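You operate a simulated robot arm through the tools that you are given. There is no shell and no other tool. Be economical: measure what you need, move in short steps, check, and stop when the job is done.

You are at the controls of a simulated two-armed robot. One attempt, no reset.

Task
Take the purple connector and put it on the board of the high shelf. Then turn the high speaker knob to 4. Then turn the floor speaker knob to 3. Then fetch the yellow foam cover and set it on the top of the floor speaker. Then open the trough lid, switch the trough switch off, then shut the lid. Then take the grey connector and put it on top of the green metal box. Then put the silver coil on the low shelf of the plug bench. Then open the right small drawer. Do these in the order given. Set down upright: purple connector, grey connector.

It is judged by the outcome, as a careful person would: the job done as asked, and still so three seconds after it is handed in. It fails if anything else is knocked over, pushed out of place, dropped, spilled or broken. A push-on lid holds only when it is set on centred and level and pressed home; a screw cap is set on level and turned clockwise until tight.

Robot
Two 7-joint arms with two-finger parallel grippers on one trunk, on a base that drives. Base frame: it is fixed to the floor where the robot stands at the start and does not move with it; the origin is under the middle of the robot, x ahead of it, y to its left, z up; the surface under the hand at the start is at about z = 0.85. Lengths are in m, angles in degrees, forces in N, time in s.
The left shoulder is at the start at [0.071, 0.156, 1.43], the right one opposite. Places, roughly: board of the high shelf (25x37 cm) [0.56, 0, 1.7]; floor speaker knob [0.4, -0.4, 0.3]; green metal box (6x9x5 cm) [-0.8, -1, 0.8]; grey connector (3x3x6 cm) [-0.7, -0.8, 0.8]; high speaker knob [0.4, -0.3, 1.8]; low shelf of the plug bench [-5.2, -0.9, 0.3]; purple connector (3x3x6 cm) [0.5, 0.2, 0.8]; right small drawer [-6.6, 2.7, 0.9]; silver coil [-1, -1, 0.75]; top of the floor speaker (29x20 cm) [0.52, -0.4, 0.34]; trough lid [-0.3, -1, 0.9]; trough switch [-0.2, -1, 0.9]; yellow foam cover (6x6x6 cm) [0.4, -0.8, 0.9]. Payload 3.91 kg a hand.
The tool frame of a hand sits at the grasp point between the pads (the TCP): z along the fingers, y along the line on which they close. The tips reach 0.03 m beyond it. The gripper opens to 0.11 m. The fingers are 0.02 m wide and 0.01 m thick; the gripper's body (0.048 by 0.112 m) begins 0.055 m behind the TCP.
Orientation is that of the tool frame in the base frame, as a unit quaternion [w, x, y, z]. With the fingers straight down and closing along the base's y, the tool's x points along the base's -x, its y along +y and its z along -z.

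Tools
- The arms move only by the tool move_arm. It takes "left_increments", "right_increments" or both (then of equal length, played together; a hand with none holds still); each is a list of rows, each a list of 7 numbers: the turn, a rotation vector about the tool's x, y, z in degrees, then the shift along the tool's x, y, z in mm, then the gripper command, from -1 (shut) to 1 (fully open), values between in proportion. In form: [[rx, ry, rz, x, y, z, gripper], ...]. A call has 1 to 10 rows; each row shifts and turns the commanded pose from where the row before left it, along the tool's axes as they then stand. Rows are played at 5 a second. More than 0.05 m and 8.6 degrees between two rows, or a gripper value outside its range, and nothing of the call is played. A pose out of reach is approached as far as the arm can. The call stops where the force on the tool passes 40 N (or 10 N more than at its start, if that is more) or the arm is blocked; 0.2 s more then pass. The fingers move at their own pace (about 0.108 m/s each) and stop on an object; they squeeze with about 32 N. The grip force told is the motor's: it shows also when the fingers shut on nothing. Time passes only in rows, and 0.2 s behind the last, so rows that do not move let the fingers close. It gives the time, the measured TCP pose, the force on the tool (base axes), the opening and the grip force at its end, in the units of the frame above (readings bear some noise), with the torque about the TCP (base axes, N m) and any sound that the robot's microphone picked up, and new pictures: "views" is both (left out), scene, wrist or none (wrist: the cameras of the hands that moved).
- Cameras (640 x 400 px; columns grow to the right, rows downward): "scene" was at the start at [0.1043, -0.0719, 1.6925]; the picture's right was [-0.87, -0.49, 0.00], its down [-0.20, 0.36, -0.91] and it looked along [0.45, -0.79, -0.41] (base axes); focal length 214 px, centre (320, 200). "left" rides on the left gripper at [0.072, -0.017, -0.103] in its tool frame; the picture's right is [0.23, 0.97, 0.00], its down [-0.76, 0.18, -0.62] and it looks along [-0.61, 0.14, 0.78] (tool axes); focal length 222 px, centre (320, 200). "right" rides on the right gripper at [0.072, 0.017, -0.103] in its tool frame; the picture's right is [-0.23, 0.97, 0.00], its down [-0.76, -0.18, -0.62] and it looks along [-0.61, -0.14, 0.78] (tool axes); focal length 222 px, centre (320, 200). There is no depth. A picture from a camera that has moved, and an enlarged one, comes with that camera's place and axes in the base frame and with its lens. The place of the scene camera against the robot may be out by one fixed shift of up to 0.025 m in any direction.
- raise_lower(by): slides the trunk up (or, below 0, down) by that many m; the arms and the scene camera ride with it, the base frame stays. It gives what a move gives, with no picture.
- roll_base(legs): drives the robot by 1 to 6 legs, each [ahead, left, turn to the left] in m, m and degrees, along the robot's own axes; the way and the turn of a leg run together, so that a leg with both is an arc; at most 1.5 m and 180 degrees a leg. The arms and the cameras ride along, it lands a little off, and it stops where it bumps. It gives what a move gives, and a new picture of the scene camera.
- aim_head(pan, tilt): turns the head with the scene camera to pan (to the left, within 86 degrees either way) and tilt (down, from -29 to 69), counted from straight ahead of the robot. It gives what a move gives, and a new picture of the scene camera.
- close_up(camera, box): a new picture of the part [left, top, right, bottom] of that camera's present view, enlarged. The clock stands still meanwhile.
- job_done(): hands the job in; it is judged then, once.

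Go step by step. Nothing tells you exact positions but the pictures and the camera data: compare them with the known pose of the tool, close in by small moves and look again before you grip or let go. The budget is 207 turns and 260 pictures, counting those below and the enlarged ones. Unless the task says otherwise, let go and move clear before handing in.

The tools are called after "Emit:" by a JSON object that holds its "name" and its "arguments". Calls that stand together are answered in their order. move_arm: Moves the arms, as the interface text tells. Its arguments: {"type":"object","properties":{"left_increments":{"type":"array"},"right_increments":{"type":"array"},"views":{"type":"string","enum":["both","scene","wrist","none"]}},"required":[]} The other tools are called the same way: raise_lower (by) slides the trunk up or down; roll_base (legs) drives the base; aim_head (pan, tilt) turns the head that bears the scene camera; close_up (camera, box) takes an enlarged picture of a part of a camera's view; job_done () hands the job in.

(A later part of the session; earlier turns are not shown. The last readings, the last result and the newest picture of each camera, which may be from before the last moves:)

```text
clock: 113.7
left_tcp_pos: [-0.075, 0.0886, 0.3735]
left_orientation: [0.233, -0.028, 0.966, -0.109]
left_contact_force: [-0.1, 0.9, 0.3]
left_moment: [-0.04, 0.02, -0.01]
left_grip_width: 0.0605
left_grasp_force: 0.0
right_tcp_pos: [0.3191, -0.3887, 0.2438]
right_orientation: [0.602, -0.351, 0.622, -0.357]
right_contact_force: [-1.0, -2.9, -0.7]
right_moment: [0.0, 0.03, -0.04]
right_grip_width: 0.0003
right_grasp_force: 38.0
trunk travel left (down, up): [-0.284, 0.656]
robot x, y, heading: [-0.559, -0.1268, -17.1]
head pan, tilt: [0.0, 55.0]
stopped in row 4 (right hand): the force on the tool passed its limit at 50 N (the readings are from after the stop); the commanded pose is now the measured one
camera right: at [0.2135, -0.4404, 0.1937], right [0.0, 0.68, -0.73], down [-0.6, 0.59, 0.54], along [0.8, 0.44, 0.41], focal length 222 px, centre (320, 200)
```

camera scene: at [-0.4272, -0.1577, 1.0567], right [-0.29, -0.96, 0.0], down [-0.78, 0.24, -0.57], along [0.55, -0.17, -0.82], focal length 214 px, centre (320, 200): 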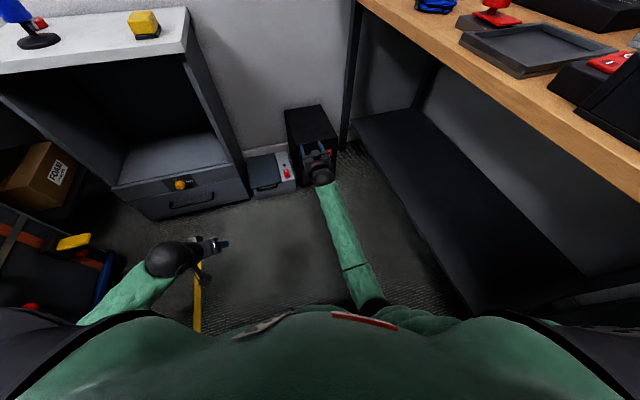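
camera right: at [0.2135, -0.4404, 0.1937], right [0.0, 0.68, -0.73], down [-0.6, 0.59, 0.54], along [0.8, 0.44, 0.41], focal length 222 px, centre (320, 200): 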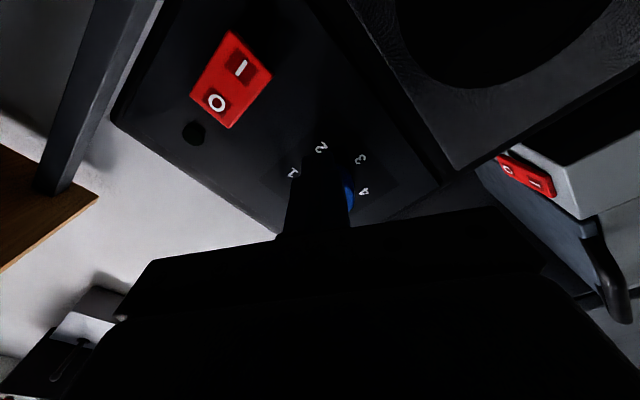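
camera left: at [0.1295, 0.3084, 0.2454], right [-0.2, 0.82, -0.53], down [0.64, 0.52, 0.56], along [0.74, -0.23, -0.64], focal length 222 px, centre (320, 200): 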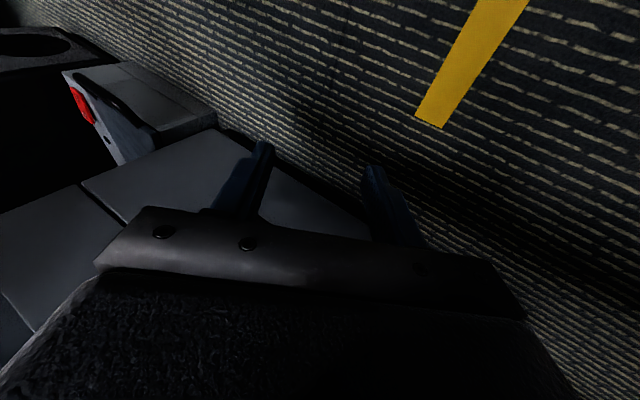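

The fingers slipped off to one side of the knob. Backing out to re-measure.

Emit:
{"name": "move_arm", "arguments": {"right_increments": [[0, 0, 0, 0, 0, -25, -1], [0, 0, 0, 0, 0, -15, -0.5], [0, 0, 0, -22, 0, 0, 0.3], [0, 0, 0, 0, 0, 0, 0.3]], "views": "wrist"}}

Emit:
{"name": "close_up", "arguments": {"camera": "right", "box": [240, 70, 400, 195]}}

```text
clock: 114.7
left_tcp_pos: [-0.0748, 0.0898, 0.3731]
left_orientation: [0.232, -0.028, 0.966, -0.109]
left_contact_force: [-0.1, 0.6, -0.3]
left_moment: [-0.02, 0.04, 0.02]
left_grip_width: 0.0606
left_grasp_force: 0.1
right_tcp_pos: [0.2791, -0.3678, 0.2555]
right_orientation: [0.603, -0.35, 0.621, -0.358]
right_contact_force: [-0.1, 0.8, 0.2]
right_moment: [0.02, -0.02, -0.01]
right_grip_width: 0.0715
right_grasp_force: 0.1
trunk travel left (down, up): [-0.284, 0.656]
robot x, y, heading: [-0.5548, -0.1293, -17.2]
head pan, tilt: [0.0, 55.0]
camera right: at [0.1742, -0.419, 0.2067], right [0.0, 0.68, -0.73], down [-0.6, 0.59, 0.54], along [0.8, 0.44, 0.41], focal length 222 px, centre (320, 200)
```

right: 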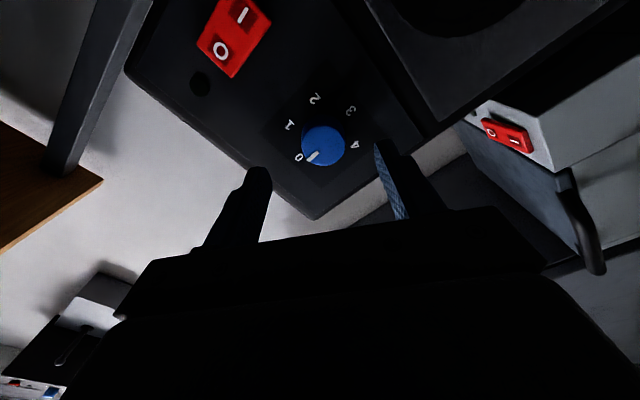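

```text
3.20 times, centred on (320, 132) of right
camera zoom: at [0.1742, -0.419, 0.2067], right [0.0, 0.68, -0.73], down [-0.6, 0.59, 0.54], along [0.8, 0.44, 0.41], focal length 711 px, centre (320, 416)
```

zoom: 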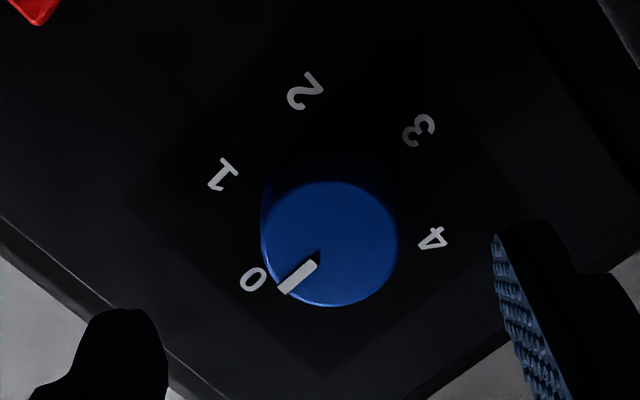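

The knob face is nearer x≈0.345, so the overlap was too small. Recentring and going deeper before closing.

Emit:
{"name": "move_arm", "arguments": {"right_increments": [[0, 0, 0, -4, 2, 20, 0.3], [0, 0, 0, 0, 0, 20, 0.3], [0, 0, 0, 0, 0, 10, 0.3], [0, 0, 0, 0, 0, 7, 0.3]], "views": "wrist"}}

```text
clock: 115.9
left_tcp_pos: [-0.0761, 0.0902, 0.3742]
left_orientation: [0.232, -0.028, 0.966, -0.109]
left_contact_force: [-0.3, -0.6, 0.1]
left_moment: [-0.01, 0.02, -0.01]
left_grip_width: 0.0606
left_grasp_force: 0.0
right_tcp_pos: [0.3291, -0.3946, 0.2434]
right_orientation: [0.59, -0.359, 0.622, -0.37]
right_contact_force: [0.3, -0.4, -0.5]
right_moment: [-0.02, -0.01, 0.02]
right_grip_width: 0.0714
right_grasp_force: 0.1
trunk travel left (down, up): [-0.284, 0.656]
robot x, y, heading: [-0.5536, -0.1264, -16.9]
head pan, tilt: [0.0, 55.0]
stopped in row 4 (right hand): the arm was blocked; the commanded pose is now the measured one
camera right: at [0.2231, -0.4466, 0.1975], right [0.0, 0.66, -0.75], down [-0.59, 0.61, 0.53], along [0.81, 0.44, 0.39], focal length 222 px, centre (320, 200)
```

right: 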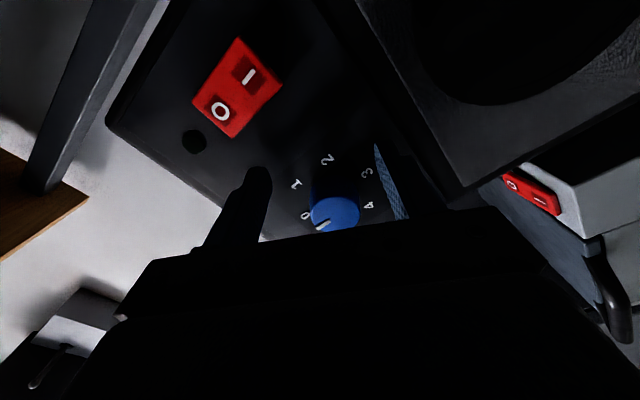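

Emit:
{"name": "aim_head", "arguments": {"pan": -25, "tilt": 60}}

```text
clock: 116.8
left_tcp_pos: [-0.0753, 0.0898, 0.3735]
left_orientation: [0.233, -0.028, 0.966, -0.109]
left_contact_force: [0.4, -0.7, 0.3]
left_moment: [-0.01, 0.01, -0.01]
left_grip_width: 0.0606
left_grasp_force: 0.1
right_tcp_pos: [0.3293, -0.3946, 0.2434]
right_orientation: [0.59, -0.359, 0.621, -0.37]
right_contact_force: [-0.2, 0.3, 0.1]
right_moment: [-0.01, 0.02, 0.01]
right_grip_width: 0.0711
right_grasp_force: 0.1
trunk travel left (down, up): [-0.284, 0.656]
robot x, y, heading: [-0.5555, -0.1308, -17.1]
head pan, tilt: [-25.0, 60.0]
camera scene: at [-0.4489, -0.1789, 1.0503], right [-0.67, -0.74, 0.0], down [-0.64, 0.58, -0.5], along [0.37, -0.34, -0.87], focal length 214 px, centre (320, 200)
```

scene: 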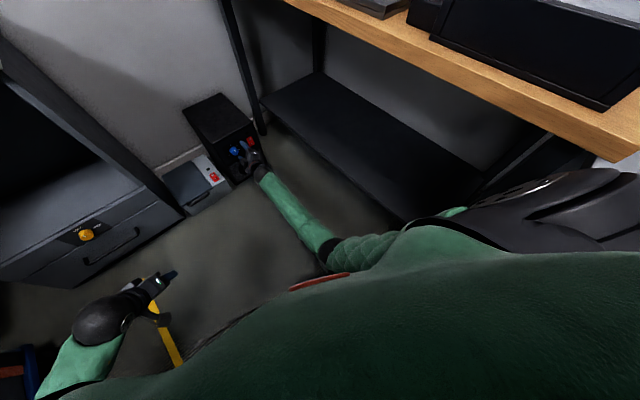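

The arm is simply at full stretch. I'll retract the hand, drive forward 0.12 m, and retry.

Emit:
{"name": "move_arm", "arguments": {"right_increments": [[0, 0, 0, 0, 0, -40, 0.3], [0, 0, 0, 0, 0, -40, 0.3], [0, 0, 0, -20, 10, -40, 0.3], [0, 0, 0, -12, 5, -40, 0.3]], "views": "none"}}

Emit:
{"name": "roll_base", "arguments": {"legs": [[0.115, 0.035, 0]]}}

Emit:
{"name": "move_arm", "arguments": {"right_increments": [[0, 0, 0, 0, 0, 10, 0.3]], "views": "wrist"}}

```text
clock: 118.0
left_tcp_pos: [-0.0766, 0.0896, 0.3704]
left_orientation: [0.232, -0.029, 0.966, -0.109]
left_contact_force: [0.0, -0.8, -0.1]
left_moment: [0.01, -0.01, 0.02]
left_grip_width: 0.0604
left_grasp_force: 0.1
right_tcp_pos: [0.2291, -0.3914, 0.3315]
right_orientation: [0.612, -0.357, 0.576, -0.409]
right_contact_force: [-0.6, 0.1, 0.5]
right_moment: [0.02, -0.04, 0.0]
right_grip_width: 0.0714
right_grasp_force: 0.0
trunk travel left (down, up): [-0.284, 0.656]
robot x, y, heading: [-0.5508, -0.1282, -17.2]
head pan, tilt: [-25.0, 60.0]
stopped in row 4 (right hand): the arm was blocked; the commanded pose is now the measured one
```

```text
clock: 119.2
left_tcp_pos: [0.0329, 0.0892, 0.3738]
left_orientation: [0.232, -0.029, 0.966, -0.109]
left_contact_force: [-0.9, 0.1, -0.2]
left_moment: [0.02, 0.0, 0.0]
left_grip_width: 0.0606
left_grasp_force: 0.0
right_tcp_pos: [0.3346, -0.3877, 0.3315]
right_orientation: [0.613, -0.359, 0.575, -0.406]
right_contact_force: [-7.9, 0.5, 3.3]
right_moment: [0.07, 0.21, 0.1]
right_grip_width: 0.0701
right_grasp_force: 0.1
trunk travel left (down, up): [-0.284, 0.656]
robot x, y, heading: [-0.4478, -0.1295, -16.8]
head pan, tilt: [-25.0, 60.0]
stopped in leg 1: the force on the tool passed its limit at 318 N (the readings are from after the stop); the commanded pose is now the measured one
camera scene: at [-0.3404, -0.1803, 1.0505], right [-0.67, -0.74, 0.0], down [-0.64, 0.58, -0.5], along [0.37, -0.33, -0.87], focal length 214 px, centre (320, 200)
```

scene: 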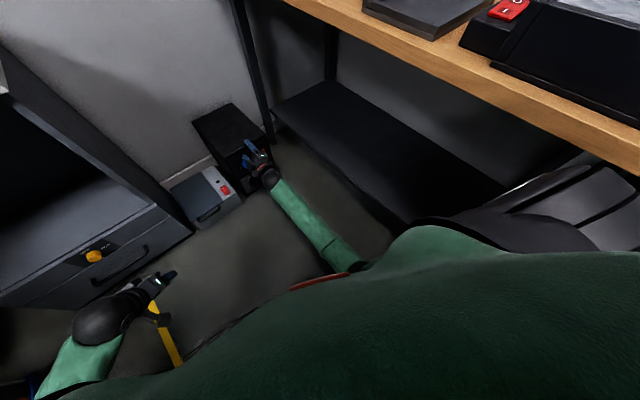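

```text
clock: 119.5
left_tcp_pos: [0.0332, 0.088, 0.3737]
left_orientation: [0.233, -0.028, 0.966, -0.109]
left_contact_force: [-0.3, 0.2, -0.5]
left_moment: [0.02, -0.01, 0.0]
left_grip_width: 0.0606
left_grasp_force: 0.0
right_tcp_pos: [0.3349, -0.3888, 0.3311]
right_orientation: [0.613, -0.36, 0.575, -0.405]
right_contact_force: [-16.3, -0.6, 7.5]
right_moment: [0.09, 0.44, 0.19]
right_grip_width: 0.0673
right_grasp_force: 0.1
trunk travel left (down, up): [-0.284, 0.656]
robot x, y, heading: [-0.4475, -0.1326, -17.3]
head pan, tilt: [-25.0, 60.0]
stopped in row 1 (right hand): the force on the tool passed its limit at 69 N (the readings are from after the stop); the commanded pose is now the measured one
camera right: at [0.2349, -0.4442, 0.2778], right [0.08, 0.61, -0.79], down [-0.64, 0.64, 0.43], along [0.76, 0.47, 0.44], focal length 222 px, centre (320, 200)
```

right: 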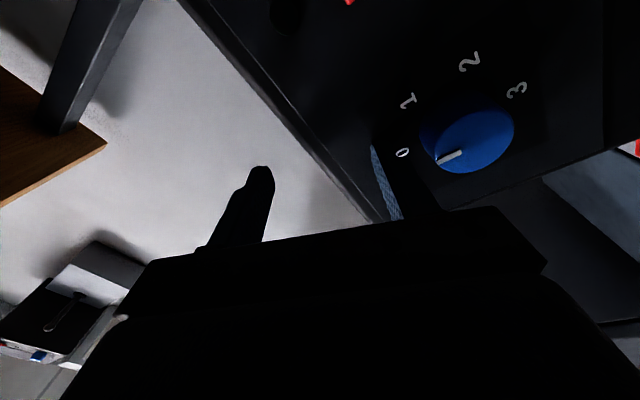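

The retract had stalled and the drive bumped the speaker front with the fingers. Backing the base off immediately and checking the speaker.

Emit:
{"name": "roll_base", "arguments": {"legs": [[-0.07, -0.02, 0]]}}

Emit:
{"name": "close_up", "arguments": {"camera": "scene", "box": [160, 60, 340, 240]}}

```text
clock: 120.6
left_tcp_pos: [-0.0412, 0.0889, 0.3742]
left_orientation: [0.233, -0.029, 0.966, -0.108]
left_contact_force: [-0.1, -0.4, -0.8]
left_moment: [0.01, 0.03, -0.06]
left_grip_width: 0.0607
left_grasp_force: 0.1
right_tcp_pos: [0.2604, -0.3884, 0.3304]
right_orientation: [0.611, -0.36, 0.577, -0.405]
right_contact_force: [0.5, 0.0, 0.3]
right_moment: [-0.02, 0.01, 0.02]
right_grip_width: 0.0715
right_grasp_force: 0.0
trunk travel left (down, up): [-0.284, 0.656]
robot x, y, heading: [-0.518, -0.1331, -17.1]
head pan, tilt: [-25.0, 60.0]
camera scene: at [-0.4146, -0.1795, 1.0504], right [-0.67, -0.74, 0.0], down [-0.64, 0.58, -0.5], along [0.37, -0.34, -0.87], focal length 214 px, centre (320, 200)
```

scene: 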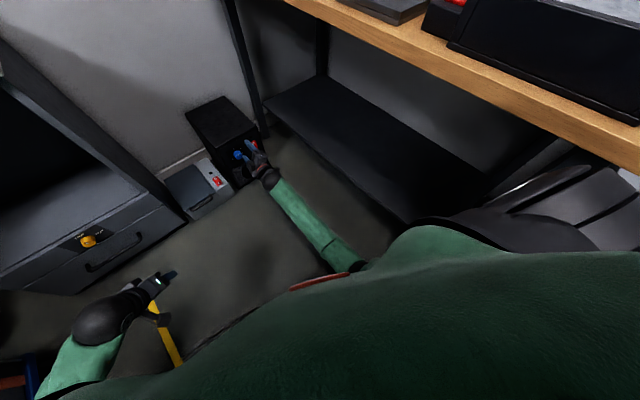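

```text
2.22 times, centred on (250, 150) of scene
camera zoom: at [-0.4146, -0.1795, 1.0504], right [-0.67, -0.74, 0.0], down [-0.64, 0.58, -0.5], along [0.37, -0.34, -0.87], focal length 477 px, centre (476, 311)
```

zoom: 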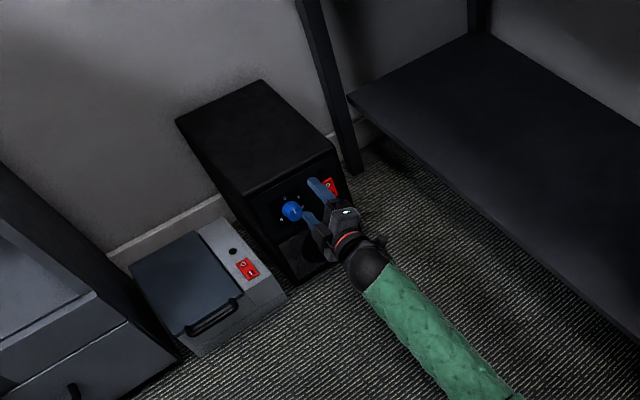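

The speaker still appears in place. Lowering the trunk 0.1 m for more reach to the knob.

Emit:
{"name": "raise_lower", "arguments": {"by": -0.08}}

Emit:
{"name": "move_arm", "arguments": {"right_increments": [[0, 0, 0, 0, 0, -5, 0.3]], "views": "wrist"}}

```text
clock: 122.0
left_tcp_pos: [-0.0417, 0.0885, 0.3453]
left_orientation: [0.234, -0.028, 0.965, -0.111]
left_contact_force: [0.4, -0.8, 0.1]
left_moment: [0.01, 0.02, 0.03]
left_grip_width: 0.0607
left_grasp_force: 0.1
right_tcp_pos: [0.2617, -0.3945, 0.306]
right_orientation: [0.61, -0.363, 0.573, -0.411]
right_contact_force: [0.2, 0.4, 0.0]
right_moment: [0.05, 0.02, 0.02]
right_grip_width: 0.0712
right_grasp_force: 0.0
trunk travel left (down, up): [-0.251, 0.689]
robot x, y, heading: [-0.5202, -0.127, -17.4]
head pan, tilt: [-25.0, 60.0]
stopped: the arm was blocked; the commanded pose is now the measured one
```

```text
clock: 122.3
left_tcp_pos: [-0.0416, 0.0905, 0.3451]
left_orientation: [0.234, -0.029, 0.965, -0.112]
left_contact_force: [0.0, -0.4, 0.6]
left_moment: [0.01, 0.01, 0.0]
left_grip_width: 0.0606
left_grasp_force: 0.1
right_tcp_pos: [0.2606, -0.392, 0.3127]
right_orientation: [0.612, -0.361, 0.57, -0.413]
right_contact_force: [-0.8, -0.1, 0.6]
right_moment: [-0.03, 0.01, -0.04]
right_grip_width: 0.0714
right_grasp_force: 0.0
trunk travel left (down, up): [-0.251, 0.689]
robot x, y, heading: [-0.5216, -0.131, -17.0]
head pan, tilt: [-25.0, 60.0]
camera right: at [0.1608, -0.4491, 0.2589], right [0.09, 0.6, -0.8], down [-0.64, 0.64, 0.41], along [0.76, 0.48, 0.44], focal length 222 px, centre (320, 200)
```

right: 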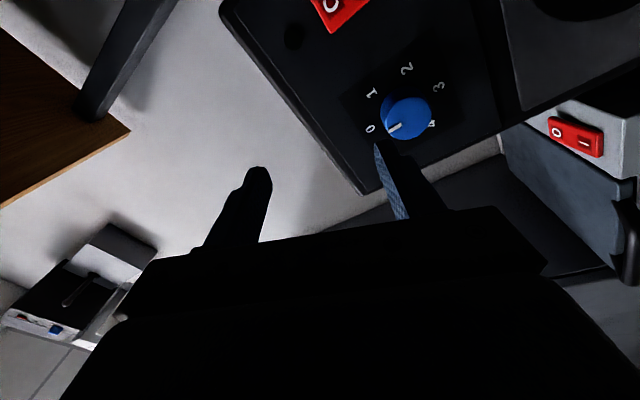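

The right elbow likely meets my own base when lowering. Undoing that small drop and realigning the hand with the knob.

Emit:
{"name": "raise_lower", "arguments": {"by": 0.035}}

Emit:
{"name": "move_arm", "arguments": {"right_increments": [[-2.7, 0.4, 3.2, 0, 0, 0, 0.3], [-2.7, 0.4, 3.2, 0, 0, 0, 0.3], [0, 0, 0, 7, 31, 5, 0.3], [0, 0, 0, 7, 31, 5, 0.3], [0, 0, 0, 7, 30, 5, 0.3]], "views": "wrist"}}

```text
clock: 123.1
left_tcp_pos: [-0.0416, 0.088, 0.374]
left_orientation: [0.232, -0.029, 0.966, -0.109]
left_contact_force: [-0.4, -0.4, 0.2]
left_moment: [0.03, -0.02, 0.0]
left_grip_width: 0.0604
left_grasp_force: 0.1
right_tcp_pos: [0.2584, -0.3961, 0.3322]
right_orientation: [0.61, -0.362, 0.574, -0.41]
right_contact_force: [0.4, -0.5, 0.5]
right_moment: [0.01, -0.01, 0.0]
right_grip_width: 0.0717
right_grasp_force: 0.0
trunk travel left (down, up): [-0.286, 0.654]
robot x, y, heading: [-0.5214, -0.1318, -17.1]
head pan, tilt: [-25.0, 60.0]
```

```text
clock: 124.3
left_tcp_pos: [-0.0417, 0.0864, 0.3755]
left_orientation: [0.234, -0.028, 0.966, -0.107]
left_contact_force: [0.2, -0.8, 0.0]
left_moment: [-0.04, -0.03, 0.0]
left_grip_width: 0.0603
left_grasp_force: 0.1
right_tcp_pos: [0.2682, -0.3842, 0.2384]
right_orientation: [0.604, -0.362, 0.614, -0.357]
right_contact_force: [0.1, -0.2, 0.4]
right_moment: [0.03, 0.06, -0.03]
right_grip_width: 0.0716
right_grasp_force: 0.0
trunk travel left (down, up): [-0.286, 0.654]
robot x, y, heading: [-0.5163, -0.1265, -17.0]
head pan, tilt: [-25.0, 60.0]
camera right: at [0.1644, -0.4394, 0.1895], right [-0.01, 0.67, -0.74], down [-0.61, 0.58, 0.53], along [0.79, 0.46, 0.41], focal length 222 px, centre (320, 200)
```

right: 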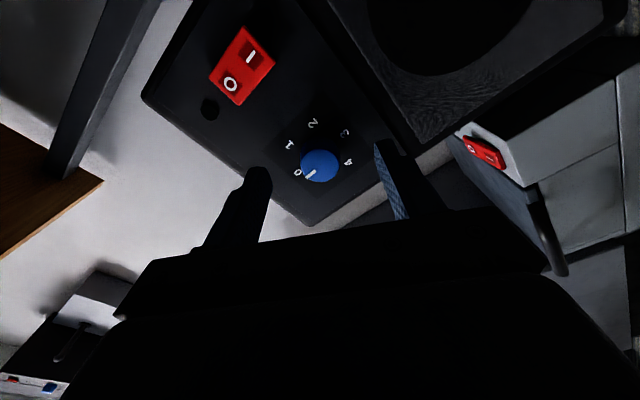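

Emit:
{"name": "move_arm", "arguments": {"right_increments": [[0, 0, 0, -26, -5, 10, 0.3], [0, 0, 0, 0, 0, 20, 0.3]], "views": "wrist"}}

```text
clock: 124.9
left_tcp_pos: [-0.0419, 0.0889, 0.3789]
left_orientation: [0.233, -0.029, 0.966, -0.109]
left_contact_force: [0.1, -0.7, 1.0]
left_moment: [0.0, 0.0, -0.02]
left_grip_width: 0.0605
left_grasp_force: 0.1
right_tcp_pos: [0.2998, -0.3501, 0.2634]
right_orientation: [0.609, -0.356, 0.616, -0.351]
right_contact_force: [0.5, -0.6, 0.3]
right_moment: [-0.02, -0.03, 0.0]
right_grip_width: 0.0715
right_grasp_force: 0.0
trunk travel left (down, up): [-0.286, 0.654]
robot x, y, heading: [-0.5204, -0.1322, -17.2]
head pan, tilt: [-25.0, 60.0]
camera right: at [0.1972, -0.4056, 0.2137], right [-0.01, 0.68, -0.73], down [-0.62, 0.57, 0.54], along [0.79, 0.46, 0.42], focal length 222 px, centre (320, 200)
```

right: 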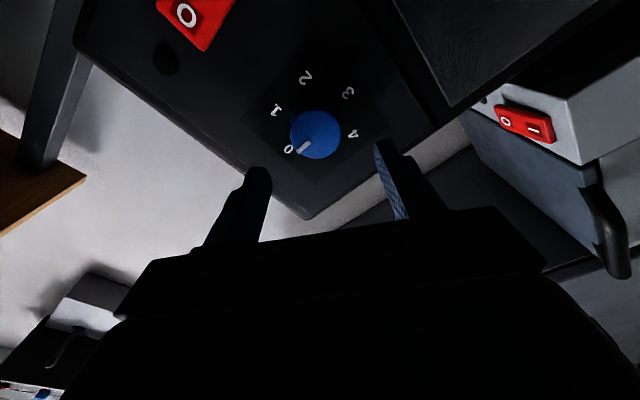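

Emit:
{"name": "move_arm", "arguments": {"right_increments": [[0, 0, 0, 16, 0, 10, 0.3], [0, 0, 0, 0, 0, 10, 0.3], [0, 0, 0, 0, 0, 0, 0.3]], "views": "wrist"}}

```text
clock: 125.7
left_tcp_pos: [-0.0419, 0.0895, 0.3752]
left_orientation: [0.232, -0.029, 0.966, -0.108]
left_contact_force: [0.5, 0.0, 0.3]
left_moment: [-0.07, 0.0, -0.01]
left_grip_width: 0.0605
left_grasp_force: 0.0
right_tcp_pos: [0.3218, -0.3604, 0.2514]
right_orientation: [0.61, -0.356, 0.615, -0.349]
right_contact_force: [-0.3, -0.1, 0.6]
right_moment: [-0.04, 0.02, 0.0]
right_grip_width: 0.0715
right_grasp_force: 0.1
trunk travel left (down, up): [-0.286, 0.654]
robot x, y, heading: [-0.5182, -0.1294, -16.9]
head pan, tilt: [-25.0, 60.0]
camera right: at [0.2182, -0.414, 0.2019], right [-0.01, 0.69, -0.73], down [-0.62, 0.57, 0.54], along [0.79, 0.45, 0.42], focal length 222 px, centre (320, 200)
```

right: 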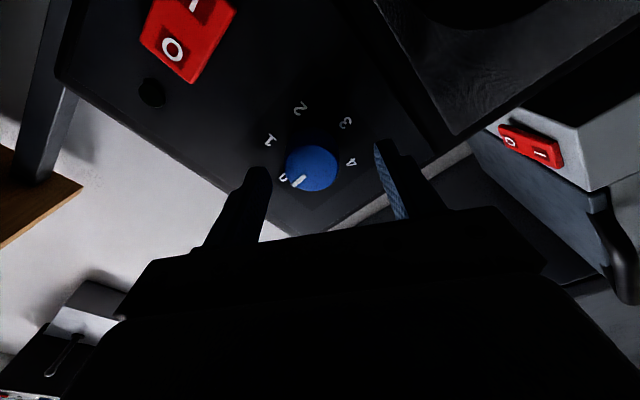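

Emit:
{"name": "move_arm", "arguments": {"right_increments": [[0, 0, 0, 2, -5, 6, 0.3], [0, 0, 0, 0, 0, 7, 0.3], [0, 0, 0, 0, 0, 0, 0.3]], "views": "wrist"}}

```text
clock: 126.5
left_tcp_pos: [-0.0418, 0.0886, 0.3746]
left_orientation: [0.233, -0.029, 0.966, -0.108]
left_contact_force: [0.4, 0.5, 0.7]
left_moment: [0.01, -0.01, -0.01]
left_grip_width: 0.0604
left_grasp_force: 0.1
right_tcp_pos: [0.336, -0.3659, 0.2556]
right_orientation: [0.61, -0.355, 0.616, -0.35]
right_contact_force: [-0.1, 0.3, 0.5]
right_moment: [0.01, -0.03, 0.02]
right_grip_width: 0.0717
right_grasp_force: 0.1
trunk travel left (down, up): [-0.286, 0.654]
robot x, y, heading: [-0.5201, -0.1316, -17.1]
head pan, tilt: [-25.0, 60.0]
camera right: at [0.232, -0.4199, 0.2054], right [-0.01, 0.69, -0.73], down [-0.62, 0.57, 0.54], along [0.79, 0.45, 0.42], focal length 222 px, centre (320, 200)
```

right: 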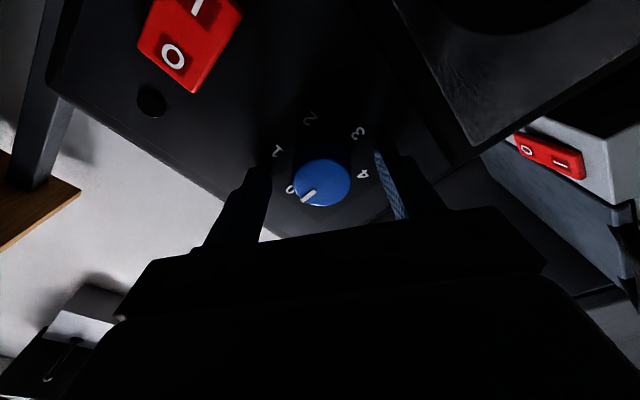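

Well centred now with fingers straddling the knob. Closing.

Emit:
{"name": "move_arm", "arguments": {"right_increments": [[0, 0, 0, 0, 0, 0, -0.2], [0, 0, 0, 0, 0, 0, -1], [0, 0, 0, 0, 0, 0, -1]], "views": "wrist"}}

```text
clock: 127.3
left_tcp_pos: [-0.0423, 0.0895, 0.3756]
left_orientation: [0.233, -0.029, 0.966, -0.108]
left_contact_force: [-0.6, 0.1, 0.0]
left_moment: [0.0, -0.01, 0.02]
left_grip_width: 0.0605
left_grasp_force: 0.0
right_tcp_pos: [0.3351, -0.3649, 0.255]
right_orientation: [0.61, -0.355, 0.616, -0.351]
right_contact_force: [0.4, 2.8, -4.0]
right_moment: [0.09, 0.19, 0.04]
right_grip_width: 0.0371
right_grasp_force: 45.5
trunk travel left (down, up): [-0.286, 0.654]
robot x, y, heading: [-0.5212, -0.129, -17.3]
head pan, tilt: [-25.0, 60.0]
camera right: at [0.232, -0.4195, 0.2048], right [-0.01, 0.69, -0.73], down [-0.62, 0.57, 0.54], along [0.79, 0.45, 0.42], focal length 222 px, centre (320, 200)
```

right: 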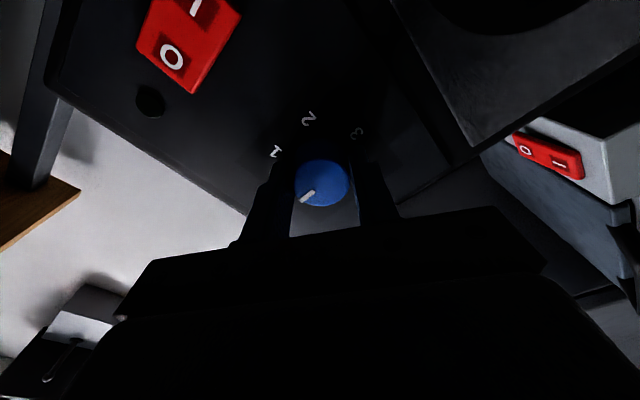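

Excellent grip. Turning clockwise.

Emit:
{"name": "move_arm", "arguments": {"right_increments": [[0, 0, 8, 0, 0, 0, -1], [0, 0, 8, 0, 0, 0, -1], [0, 0, 8, 0, 0, 0, -1], [0, 0, 8, 0, 0, 0, -1], [0, 0, 8, 0, 0, 0, -1], [0, 0, 8, 0, 0, 0, -1], [0, 0, 8, 0, 0, 0, -1]], "views": "none"}}

Emit:
{"name": "move_arm", "arguments": {"right_increments": [[0, 0, 8, 0, 0, 0, -1], [0, 0, 8, 0, 0, 0, -1], [0, 0, 8, 0, 0, 0, -1], [0, 0, 8, 0, 0, 0, -1], [0, 0, 8, 0, 0, 0, -1], [0, 0, 8, 0, 0, 0, -1], [0, 0, 8, 0, 0, 0, -1]], "views": "wrist"}}

```text
clock: 128.9
left_tcp_pos: [-0.0429, 0.0892, 0.3745]
left_orientation: [0.233, -0.029, 0.966, -0.108]
left_contact_force: [0.6, 0.2, 0.1]
left_moment: [0.0, 0.04, -0.04]
left_grip_width: 0.0604
left_grasp_force: 0.0
right_tcp_pos: [0.3345, -0.365, 0.2554]
right_orientation: [0.703, -0.024, 0.711, -0.021]
right_contact_force: [-3.6, 6.0, -7.7]
right_moment: [0.05, 0.02, 0.21]
right_grip_width: 0.0373
right_grasp_force: 45.3
trunk travel left (down, up): [-0.286, 0.654]
robot x, y, heading: [-0.5218, -0.1277, -17.1]
head pan, tilt: [-25.0, 60.0]
```

```text
clock: 130.6
left_tcp_pos: [-0.0423, 0.0888, 0.3756]
left_orientation: [0.233, -0.029, 0.966, -0.109]
left_contact_force: [0.2, 0.3, -0.8]
left_moment: [0.03, 0.01, 0.01]
left_grip_width: 0.0607
left_grasp_force: 0.0
right_tcp_pos: [0.3361, -0.3647, 0.2554]
right_orientation: [0.633, 0.307, 0.641, 0.307]
right_contact_force: [-1.2, -0.5, -0.7]
right_moment: [-0.01, 0.08, 0.15]
right_grip_width: 0.0373
right_grasp_force: 45.0
trunk travel left (down, up): [-0.286, 0.654]
robot x, y, heading: [-0.5238, -0.1304, -17.1]
head pan, tilt: [-25.0, 60.0]
stopped in row 7 (right hand): the force on the tool passed its limit at 42 N (the readings are from after the stop); the commanded pose is now the measured one
camera right: at [0.2321, -0.2971, 0.2239], right [0.01, 0.43, 0.9], down [-0.62, -0.71, 0.34], along [0.79, -0.56, 0.26], focal length 222 px, centre (320, 200)
```

right: 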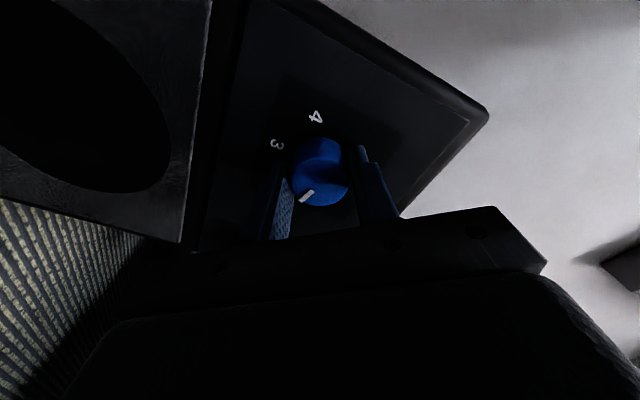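

About 112° turned. Opening and rolling back for the second grip.

Emit:
{"name": "move_arm", "arguments": {"right_increments": [[0, 0, 0, 0, 0, 0, 0.3], [0, 0, 0, 0, 0, 0, 0.3], [0, 0, -8.5, 0, 0, 0, 0.3], [0, 0, -8.5, 0, 0, 0, 0.3], [0, 0, -8.5, 0, 0, 0, 0.3], [0, 0, -8.5, 0, 0, 0, 0.3], [0, 0, -8.5, 0, 0, 0, 0.3], [0, 0, -8.5, 0, 0, 0, 0.3], [0, 0, -8.5, 0, 0, 0, 0.3], [0, 0, -8.5, 0, 0, 0, 0.3]], "views": "none"}}

Emit:
{"name": "move_arm", "arguments": {"right_increments": [[0, 0, -8.5, 0, 0, 0, 0.3], [0, 0, -8.5, 0, 0, 0, 0.3], [0, 0, -8.5, 0, 0, 0, 0.3]], "views": "none"}}

Emit:
{"name": "close_up", "arguments": {"camera": "right", "box": [240, 90, 400, 215]}}

```text
clock: 132.8
left_tcp_pos: [-0.0416, 0.0896, 0.3743]
left_orientation: [0.232, -0.028, 0.966, -0.109]
left_contact_force: [-0.1, 0.0, 0.4]
left_moment: [0.02, -0.01, 0.0]
left_grip_width: 0.0605
left_grasp_force: 0.1
right_tcp_pos: [0.335, -0.363, 0.2544]
right_orientation: [0.696, -0.104, 0.703, -0.102]
right_contact_force: [0.8, -0.7, 1.0]
right_moment: [-0.01, -0.06, -0.01]
right_grip_width: 0.0715
right_grasp_force: 0.1
trunk travel left (down, up): [-0.286, 0.654]
robot x, y, heading: [-0.5197, -0.131, -17.1]
head pan, tilt: [-25.0, 60.0]
```

```text
clock: 133.6
left_tcp_pos: [-0.0422, 0.0895, 0.3761]
left_orientation: [0.233, -0.028, 0.966, -0.108]
left_contact_force: [1.0, -0.3, -0.1]
left_moment: [-0.03, -0.02, -0.01]
left_grip_width: 0.0605
left_grasp_force: 0.0
right_tcp_pos: [0.3354, -0.3647, 0.2534]
right_orientation: [0.657, -0.256, 0.662, -0.253]
right_contact_force: [-0.2, -0.2, 0.5]
right_moment: [0.0, 0.03, -0.01]
right_grip_width: 0.0716
right_grasp_force: 0.1
trunk travel left (down, up): [-0.286, 0.654]
robot x, y, heading: [-0.5202, -0.1268, -17.3]
head pan, tilt: [-25.0, 60.0]
```

```text
3.20 times, centred on (320, 152) of right
camera zoom: at [0.2319, -0.4012, 0.1904], right [-0.01, 0.87, -0.49], down [-0.62, 0.38, 0.69], along [0.79, 0.31, 0.54], focal length 711 px, centre (320, 352)
```

zoom: 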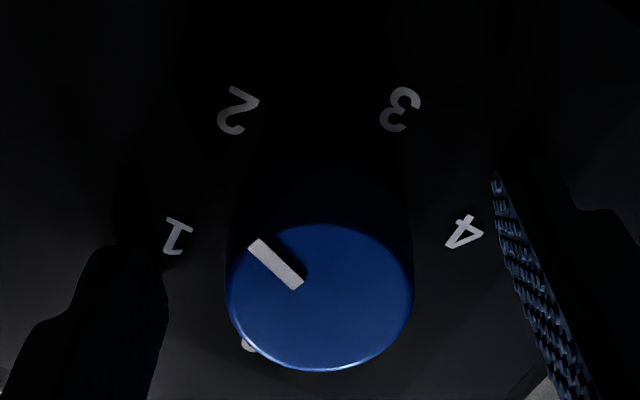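

The mark is at about 108°; need about 72° more. Gripping and turning.

Emit:
{"name": "move_arm", "arguments": {"right_increments": [[0, 0, 0, 0, 0, 0, -0.2], [0, 0, 0, 0, 0, 0, -1], [0, 0, 0, 0, 0, 0, -1]], "views": "none"}}

Emit:
{"name": "move_arm", "arguments": {"right_increments": [[0, 0, 8, 0, 0, 0, -1], [0, 0, 8, 0, 0, 0, -1], [0, 0, 8, 0, 0, 0, -1], [0, 0, 8, 0, 0, 0, -1], [0, 0, 8, 0, 0, 0, -1], [0, 0, 8, 0, 0, 0, -1], [0, 0, 8, 0, 0, 0, -1], [0, 0, 8, 0, 0, 0, -1], [0, 0, 8, 0, 0, 0, -1]], "views": "none"}}

Emit:
{"name": "close_up", "arguments": {"camera": "right", "box": [240, 90, 400, 215]}}

```text
clock: 134.4
left_tcp_pos: [-0.0424, 0.0892, 0.3745]
left_orientation: [0.232, -0.03, 0.966, -0.109]
left_contact_force: [0.3, -0.1, -0.1]
left_moment: [-0.03, 0.04, 0.02]
left_grip_width: 0.0606
left_grasp_force: 0.1
right_tcp_pos: [0.3358, -0.366, 0.2537]
right_orientation: [0.657, -0.257, 0.662, -0.253]
right_contact_force: [-0.3, -3.5, 2.0]
right_moment: [0.02, -0.11, -0.02]
right_grip_width: 0.0376
right_grasp_force: 45.3
trunk travel left (down, up): [-0.286, 0.654]
robot x, y, heading: [-0.5189, -0.1274, -17.0]
head pan, tilt: [-25.0, 60.0]
```

```text
clock: 136.4
left_tcp_pos: [-0.0414, 0.0887, 0.3751]
left_orientation: [0.233, -0.028, 0.966, -0.109]
left_contact_force: [-0.7, -0.1, 0.8]
left_moment: [-0.01, 0.01, -0.01]
left_grip_width: 0.0608
left_grasp_force: 0.0
right_tcp_pos: [0.3352, -0.3651, 0.2542]
right_orientation: [0.68, 0.182, 0.687, 0.182]
right_contact_force: [-17.3, -9.6, 7.7]
right_moment: [0.0, 0.04, -0.03]
right_grip_width: 0.0374
right_grasp_force: 45.2
trunk travel left (down, up): [-0.286, 0.654]
robot x, y, heading: [-0.5202, -0.1296, -17.2]
head pan, tilt: [-25.0, 60.0]
```

```text
3.20 times, centred on (320, 152) of right
camera zoom: at [0.2317, -0.3135, 0.2012], right [0.0, 0.73, 0.68], down [-0.62, -0.54, 0.58], along [0.79, -0.42, 0.45], focal length 711 px, centre (320, 352)
```

zoom: 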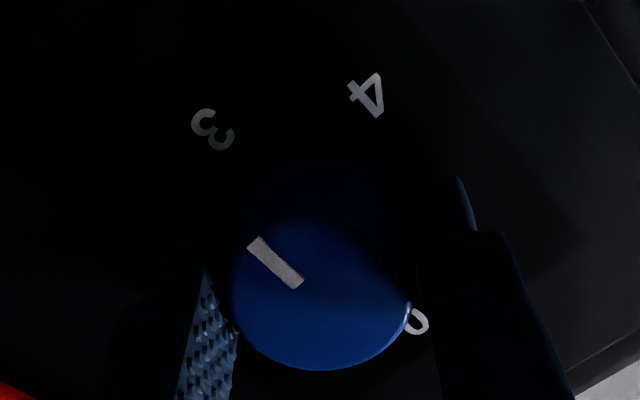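

The mark points at 3 (≈179°). Opening, and backing the base straight off.

Emit:
{"name": "move_arm", "arguments": {"right_increments": [[0, 0, 0, 0, 0, 0, 0.3], [0, 0, 0, 0, 0, 0, 0.4], [0, 0, 0, 0, 0, -15, 0.4], [0, 0, 0, 0, 0, -20, 0.4]], "views": "none"}}

Emit:
{"name": "roll_base", "arguments": {"legs": [[-0.096, -0.029, 0]]}}

Emit:
{"name": "close_up", "arguments": {"camera": "right", "box": [200, 20, 440, 170]}}

```text
clock: 137.4
left_tcp_pos: [-0.0427, 0.0903, 0.3746]
left_orientation: [0.232, -0.029, 0.966, -0.109]
left_contact_force: [0.4, -0.1, 0.0]
left_moment: [0.03, 0.01, 0.03]
left_grip_width: 0.0606
left_grasp_force: 0.1
right_tcp_pos: [0.3013, -0.3629, 0.2564]
right_orientation: [0.68, 0.183, 0.687, 0.181]
right_contact_force: [0.5, 0.3, -0.2]
right_moment: [0.01, -0.04, -0.01]
right_grip_width: 0.0771
right_grasp_force: 0.0
trunk travel left (down, up): [-0.286, 0.654]
robot x, y, heading: [-0.5189, -0.1322, -17.3]
head pan, tilt: [-25.0, 60.0]
```

```text
clock: 138.5
left_tcp_pos: [-0.1434, 0.0908, 0.3763]
left_orientation: [0.232, -0.029, 0.966, -0.109]
left_contact_force: [0.1, 0.4, 0.3]
left_moment: [0.0, 0.02, 0.03]
left_grip_width: 0.0605
left_grasp_force: 0.0
right_tcp_pos: [0.1991, -0.3611, 0.2563]
right_orientation: [0.68, 0.182, 0.687, 0.183]
right_contact_force: [-0.2, 0.2, -0.5]
right_moment: [-0.01, -0.01, -0.01]
right_grip_width: 0.0772
right_grasp_force: 0.0
trunk travel left (down, up): [-0.286, 0.654]
robot x, y, heading: [-0.6189, -0.1287, -16.6]
head pan, tilt: [-25.0, 60.0]
camera scene: at [-0.5161, -0.1779, 1.052], right [-0.67, -0.74, 0.0], down [-0.64, 0.58, -0.5], along [0.37, -0.34, -0.87], focal length 214 px, centre (320, 200)
```

scene: 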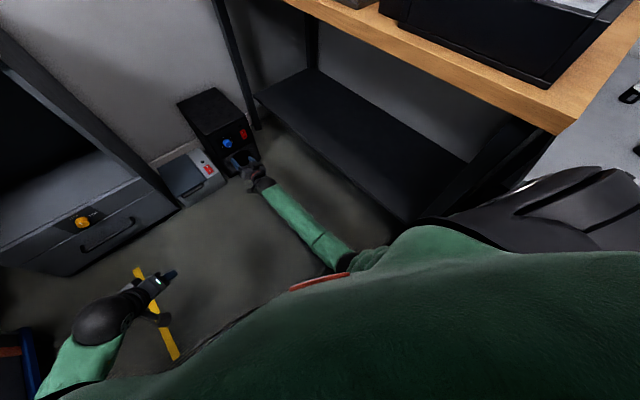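

```text
2.67 times, centred on (320, 95) of right
camera zoom: at [0.0956, -0.3102, 0.2025], right [0.0, 0.73, 0.68], down [-0.62, -0.54, 0.58], along [0.79, -0.42, 0.45], focal length 592 px, centre (320, 480)
```

zoom: 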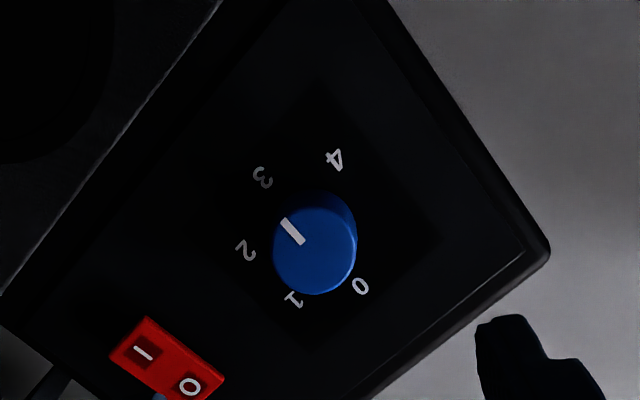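

Floor knob is at 3. Now for the yellow foam cover on the right desk: raising the trunk again.

Emit:
{"name": "raise_lower", "arguments": {"by": 0.6}}

Emit:
{"name": "aim_head", "arguments": {"pan": -35, "tilt": 40}}

```text
refused: 0.6 is not a number from -0.4 to 0.4
```

```text
clock: 139.3
left_tcp_pos: [-0.1438, 0.0908, 0.3749]
left_orientation: [0.233, -0.029, 0.966, -0.109]
left_contact_force: [-0.2, 0.2, 0.5]
left_moment: [0.0, 0.0, 0.0]
left_grip_width: 0.0605
left_grasp_force: 0.2
right_tcp_pos: [0.1991, -0.3606, 0.256]
right_orientation: [0.68, 0.181, 0.687, 0.183]
right_contact_force: [0.3, 0.2, 0.3]
right_moment: [0.0, -0.01, -0.02]
right_grip_width: 0.0768
right_grasp_force: 0.0
trunk travel left (down, up): [-0.286, 0.654]
robot x, y, heading: [-0.6211, -0.1291, -17.1]
head pan, tilt: [-35.0, 40.0]
camera scene: at [-0.5134, -0.2002, 1.0787], right [-0.79, -0.62, 0.0], down [-0.4, 0.51, -0.77], along [0.47, -0.6, -0.64], focal length 214 px, centre (320, 200)
```

scene: 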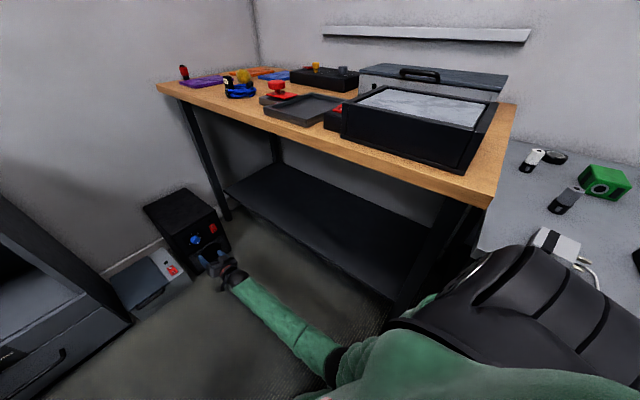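

Emit:
{"name": "raise_lower", "arguments": {"by": 0.3}}

Emit:
{"name": "raise_lower", "arguments": {"by": 0.3}}

Emit:
{"name": "aim_head", "arguments": {"pan": -25, "tilt": 35}}

```text
clock: 142.3
left_tcp_pos: [-0.1423, 0.0918, 0.6748]
left_orientation: [0.233, -0.029, 0.966, -0.108]
left_contact_force: [-0.1, 0.6, -0.1]
left_moment: [0.0, 0.04, -0.03]
left_grip_width: 0.0604
left_grasp_force: 0.1
right_tcp_pos: [0.2001, -0.3604, 0.5551]
right_orientation: [0.68, 0.182, 0.687, 0.183]
right_contact_force: [0.6, -0.1, 0.2]
right_moment: [0.05, -0.01, 0.01]
right_grip_width: 0.0774
right_grasp_force: 0.1
trunk travel left (down, up): [-0.586, 0.354]
robot x, y, heading: [-0.6221, -0.1316, -17.2]
head pan, tilt: [-35.0, 40.0]
```

```text
clock: 145.3
left_tcp_pos: [-0.1426, 0.092, 0.9759]
left_orientation: [0.232, -0.028, 0.966, -0.109]
left_contact_force: [0.4, 0.1, -1.0]
left_moment: [0.01, -0.03, -0.04]
left_grip_width: 0.0605
left_grasp_force: 0.1
right_tcp_pos: [0.2002, -0.3605, 0.8559]
right_orientation: [0.679, 0.182, 0.687, 0.183]
right_contact_force: [0.0, -0.2, 0.5]
right_moment: [0.01, -0.01, 0.0]
right_grip_width: 0.0766
right_grasp_force: 0.0
trunk travel left (down, up): [-0.886, 0.054]
robot x, y, heading: [-0.6215, -0.1294, -17.0]
head pan, tilt: [-35.0, 40.0]
```

```text
clock: 146.1
left_tcp_pos: [-0.143, 0.0907, 0.9756]
left_orientation: [0.233, -0.029, 0.966, -0.108]
left_contact_force: [0.8, -0.1, -0.8]
left_moment: [0.0, 0.01, 0.01]
left_grip_width: 0.0605
left_grasp_force: 0.1
right_tcp_pos: [0.2001, -0.3606, 0.8563]
right_orientation: [0.679, 0.182, 0.687, 0.182]
right_contact_force: [0.3, 0.6, -0.4]
right_moment: [0.0, -0.01, 0.04]
right_grip_width: 0.0773
right_grasp_force: 0.1
trunk travel left (down, up): [-0.886, 0.054]
robot x, y, heading: [-0.6227, -0.1288, -16.9]
head pan, tilt: [-25.0, 35.0]
camera scene: at [-0.5002, -0.1922, 1.6863], right [-0.67, -0.74, 0.0], down [-0.43, 0.38, -0.82], along [0.61, -0.55, -0.57], focal length 214 px, centre (320, 200)
```

scene: 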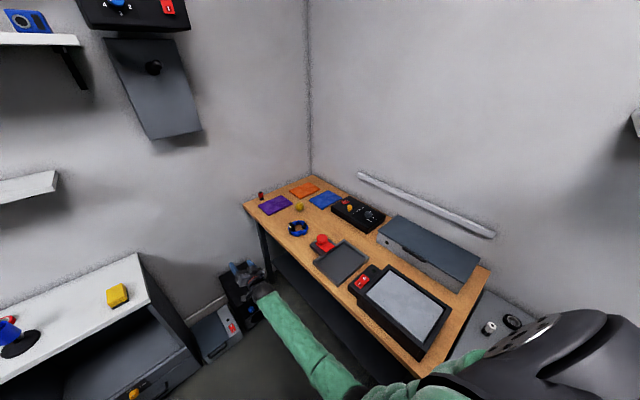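

The foam cover is at about (0.37, -0.82, 0.88). I'll first pull the right hand back and up, and turn it to point down, before driving closer.

Emit:
{"name": "move_arm", "arguments": {"right_increments": [[0, 0, 0, -26, 15, -30, 0.4], [0, 0, 0, -26, 15, -30, 0.4], [0, 0, 0, -26, 15, -30, 0.4], [0, 0, 0, -26, 15, -30, 0.4], [0, 0, 0, -26, 15, -30, 0.4], [0, 0, 0, -26, 15, -30, 0.4], [0, 0, 0, -26, 15, -30, 0.4], [0, 0, 0, -26, 15, -30, 0.4]], "views": "none"}}

Emit:
{"name": "move_arm", "arguments": {"right_increments": [[1.95, 7.3, -1.95, 0, 0, 0, 0.6], [1.95, 7.3, -1.95, 0, 0, 0, 0.6], [1.95, 7.3, -1.95, 0, 0, 0, 0.6], [1.95, 7.3, -1.95, 0, 0, 0, 0.6], [1.95, 7.3, -1.95, 0, 0, 0, 0.6], [1.95, 7.3, -1.95, 0, 0, 0, 0.6], [1.95, 7.3, -1.95, 0, 0, 0, 0.6], [1.95, 7.3, -1.95, 0, 0, 0, 0.6], [1.95, 7.3, -1.95, 0, 0, 0, 0.6], [1.95, 7.3, -1.95, 0, 0, 0, 0.6]], "views": "scene"}}

```text
clock: 147.9
left_tcp_pos: [-0.1437, 0.0912, 0.9755]
left_orientation: [0.234, -0.028, 0.966, -0.108]
left_contact_force: [0.0, -0.9, -0.5]
left_moment: [-0.02, 0.02, -0.02]
left_grip_width: 0.0605
left_grasp_force: 0.1
right_tcp_pos: [-0.0401, -0.3598, 1.0987]
right_orientation: [0.68, 0.182, 0.687, 0.182]
right_contact_force: [0.4, -0.4, -0.3]
right_moment: [-0.02, 0.03, 0.02]
right_grip_width: 0.077
right_grasp_force: 0.0
trunk travel left (down, up): [-0.886, 0.054]
robot x, y, heading: [-0.6225, -0.1286, -17.0]
head pan, tilt: [-25.0, 35.0]
```

```text
clock: 150.1
left_tcp_pos: [-0.1449, 0.0933, 0.9757]
left_orientation: [0.233, -0.03, 0.966, -0.109]
left_contact_force: [0.3, -1.9, 0.5]
left_moment: [0.13, 0.02, 0.06]
left_grip_width: 0.0607
left_grasp_force: 0.0
right_tcp_pos: [-0.0396, -0.3587, 1.1006]
right_orientation: [0.121, 0.032, 0.992, 0.033]
right_contact_force: [2.8, -1.1, -0.8]
right_moment: [0.22, 0.21, 0.07]
right_grip_width: 0.0879
right_grasp_force: 0.1
trunk travel left (down, up): [-0.886, 0.054]
robot x, y, heading: [-0.6188, -0.1279, -17.0]
head pan, tilt: [-25.0, 35.0]
camera scene: at [-0.5013, -0.1897, 1.6871], right [-0.67, -0.74, 0.0], down [-0.43, 0.38, -0.82], along [0.61, -0.55, -0.57], focal length 214 px, centre (320, 200)
```

scene: 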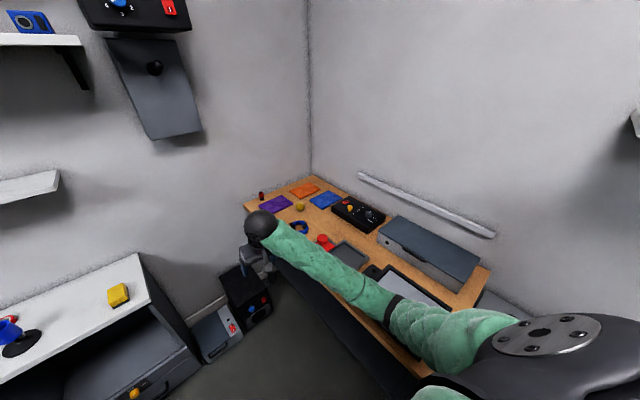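

Right arm is folded with the hand down. Driving forward toward the desk.

Emit:
{"name": "roll_base", "arguments": {"legs": [[0.4, 0.123, 0]]}}

```text
clock: 152.6
left_tcp_pos: [0.2738, 0.0978, 0.9748]
left_orientation: [0.233, -0.029, 0.966, -0.109]
left_contact_force: [0.8, -0.5, -0.4]
left_moment: [0.0, 0.02, 0.01]
left_grip_width: 0.0604
left_grasp_force: 0.0
right_tcp_pos: [0.379, -0.3556, 1.0995]
right_orientation: [0.123, 0.033, 0.991, 0.034]
right_contact_force: [0.3, 0.4, -0.2]
right_moment: [0.01, 0.03, -0.01]
right_grip_width: 0.0878
right_grasp_force: 0.0
trunk travel left (down, up): [-0.886, 0.054]
robot x, y, heading: [-0.2073, -0.1213, -17.1]
head pan, tilt: [-25.0, 35.0]
camera scene: at [-0.0827, -0.186, 1.6863], right [-0.67, -0.74, 0.0], down [-0.43, 0.38, -0.82], along [0.61, -0.55, -0.57], focal length 214 px, centre (320, 200)
```

scene: 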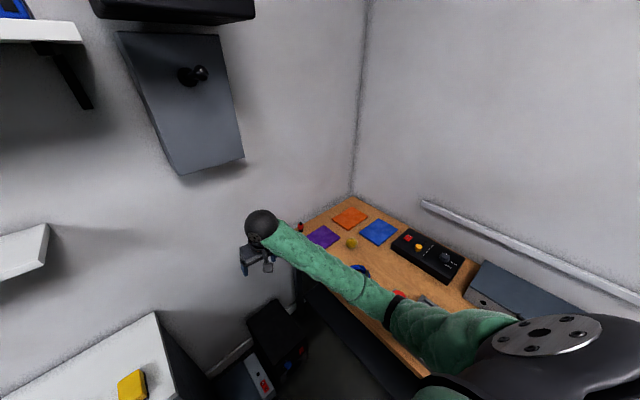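

Emit:
{"name": "move_arm", "arguments": {"right_increments": [[2, 7, -1.9, 0, -20, 0, 0.8], [2, 7, -1.9, 0, -30, 0, 0.8], [0, 0, 0, 1, -46, 8, 0.8], [0, 0, 0, 1, -46, 8, 0.8], [0, 0, 0, 1, -46, 8, 0.8], [0, 0, 0, 1, -46, 8, 0.8], [0, 0, 0, 1, -46, 8, 0.8], [0, 0, 0, 1, -46, 8, 0.8], [0, 0, 0, 1, -46, 8, 0.8], [0, 0, 0, 1, -46, 8, 0.8]], "views": "both"}}

```text
clock: 154.8
left_tcp_pos: [0.274, 0.0973, 0.9747]
left_orientation: [0.232, -0.029, 0.966, -0.108]
left_contact_force: [0.7, 0.1, 0.3]
left_moment: [0.0, 0.02, -0.01]
left_grip_width: 0.0603
left_grasp_force: 0.1
right_tcp_pos: [0.3717, -0.7709, 1.0288]
right_orientation: [0.003, -0.001, 1.0, -0.001]
right_contact_force: [0.4, 1.0, 0.0]
right_moment: [0.02, 0.0, -0.02]
right_grip_width: 0.099
right_grasp_force: 0.0
trunk travel left (down, up): [-0.886, 0.054]
robot x, y, heading: [-0.2062, -0.1196, -17.3]
head pan, tilt: [-25.0, 35.0]
camera scene: at [-0.0831, -0.1874, 1.6863], right [-0.67, -0.74, 0.0], down [-0.43, 0.38, -0.82], along [0.61, -0.55, -0.57], focal length 214 px, centre (320, 200)
camera right: at [0.2987, -0.7542, 1.1329], right [0.23, 0.97, 0.0], down [0.76, -0.18, 0.63], along [0.61, -0.14, -0.78], focal length 222 px, centre (320, 200)
```

scene: 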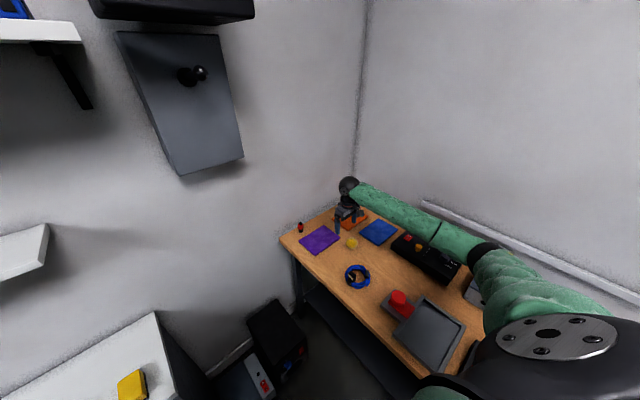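
right: 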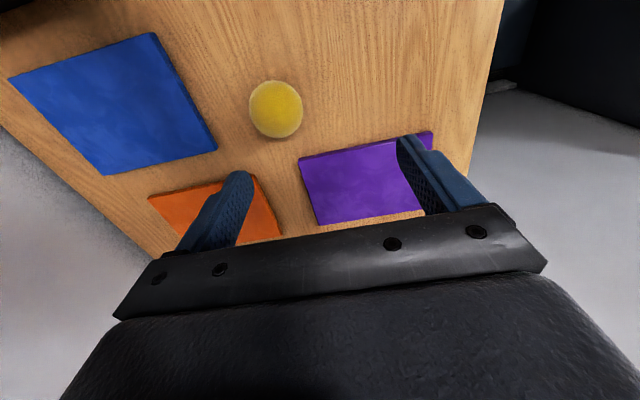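

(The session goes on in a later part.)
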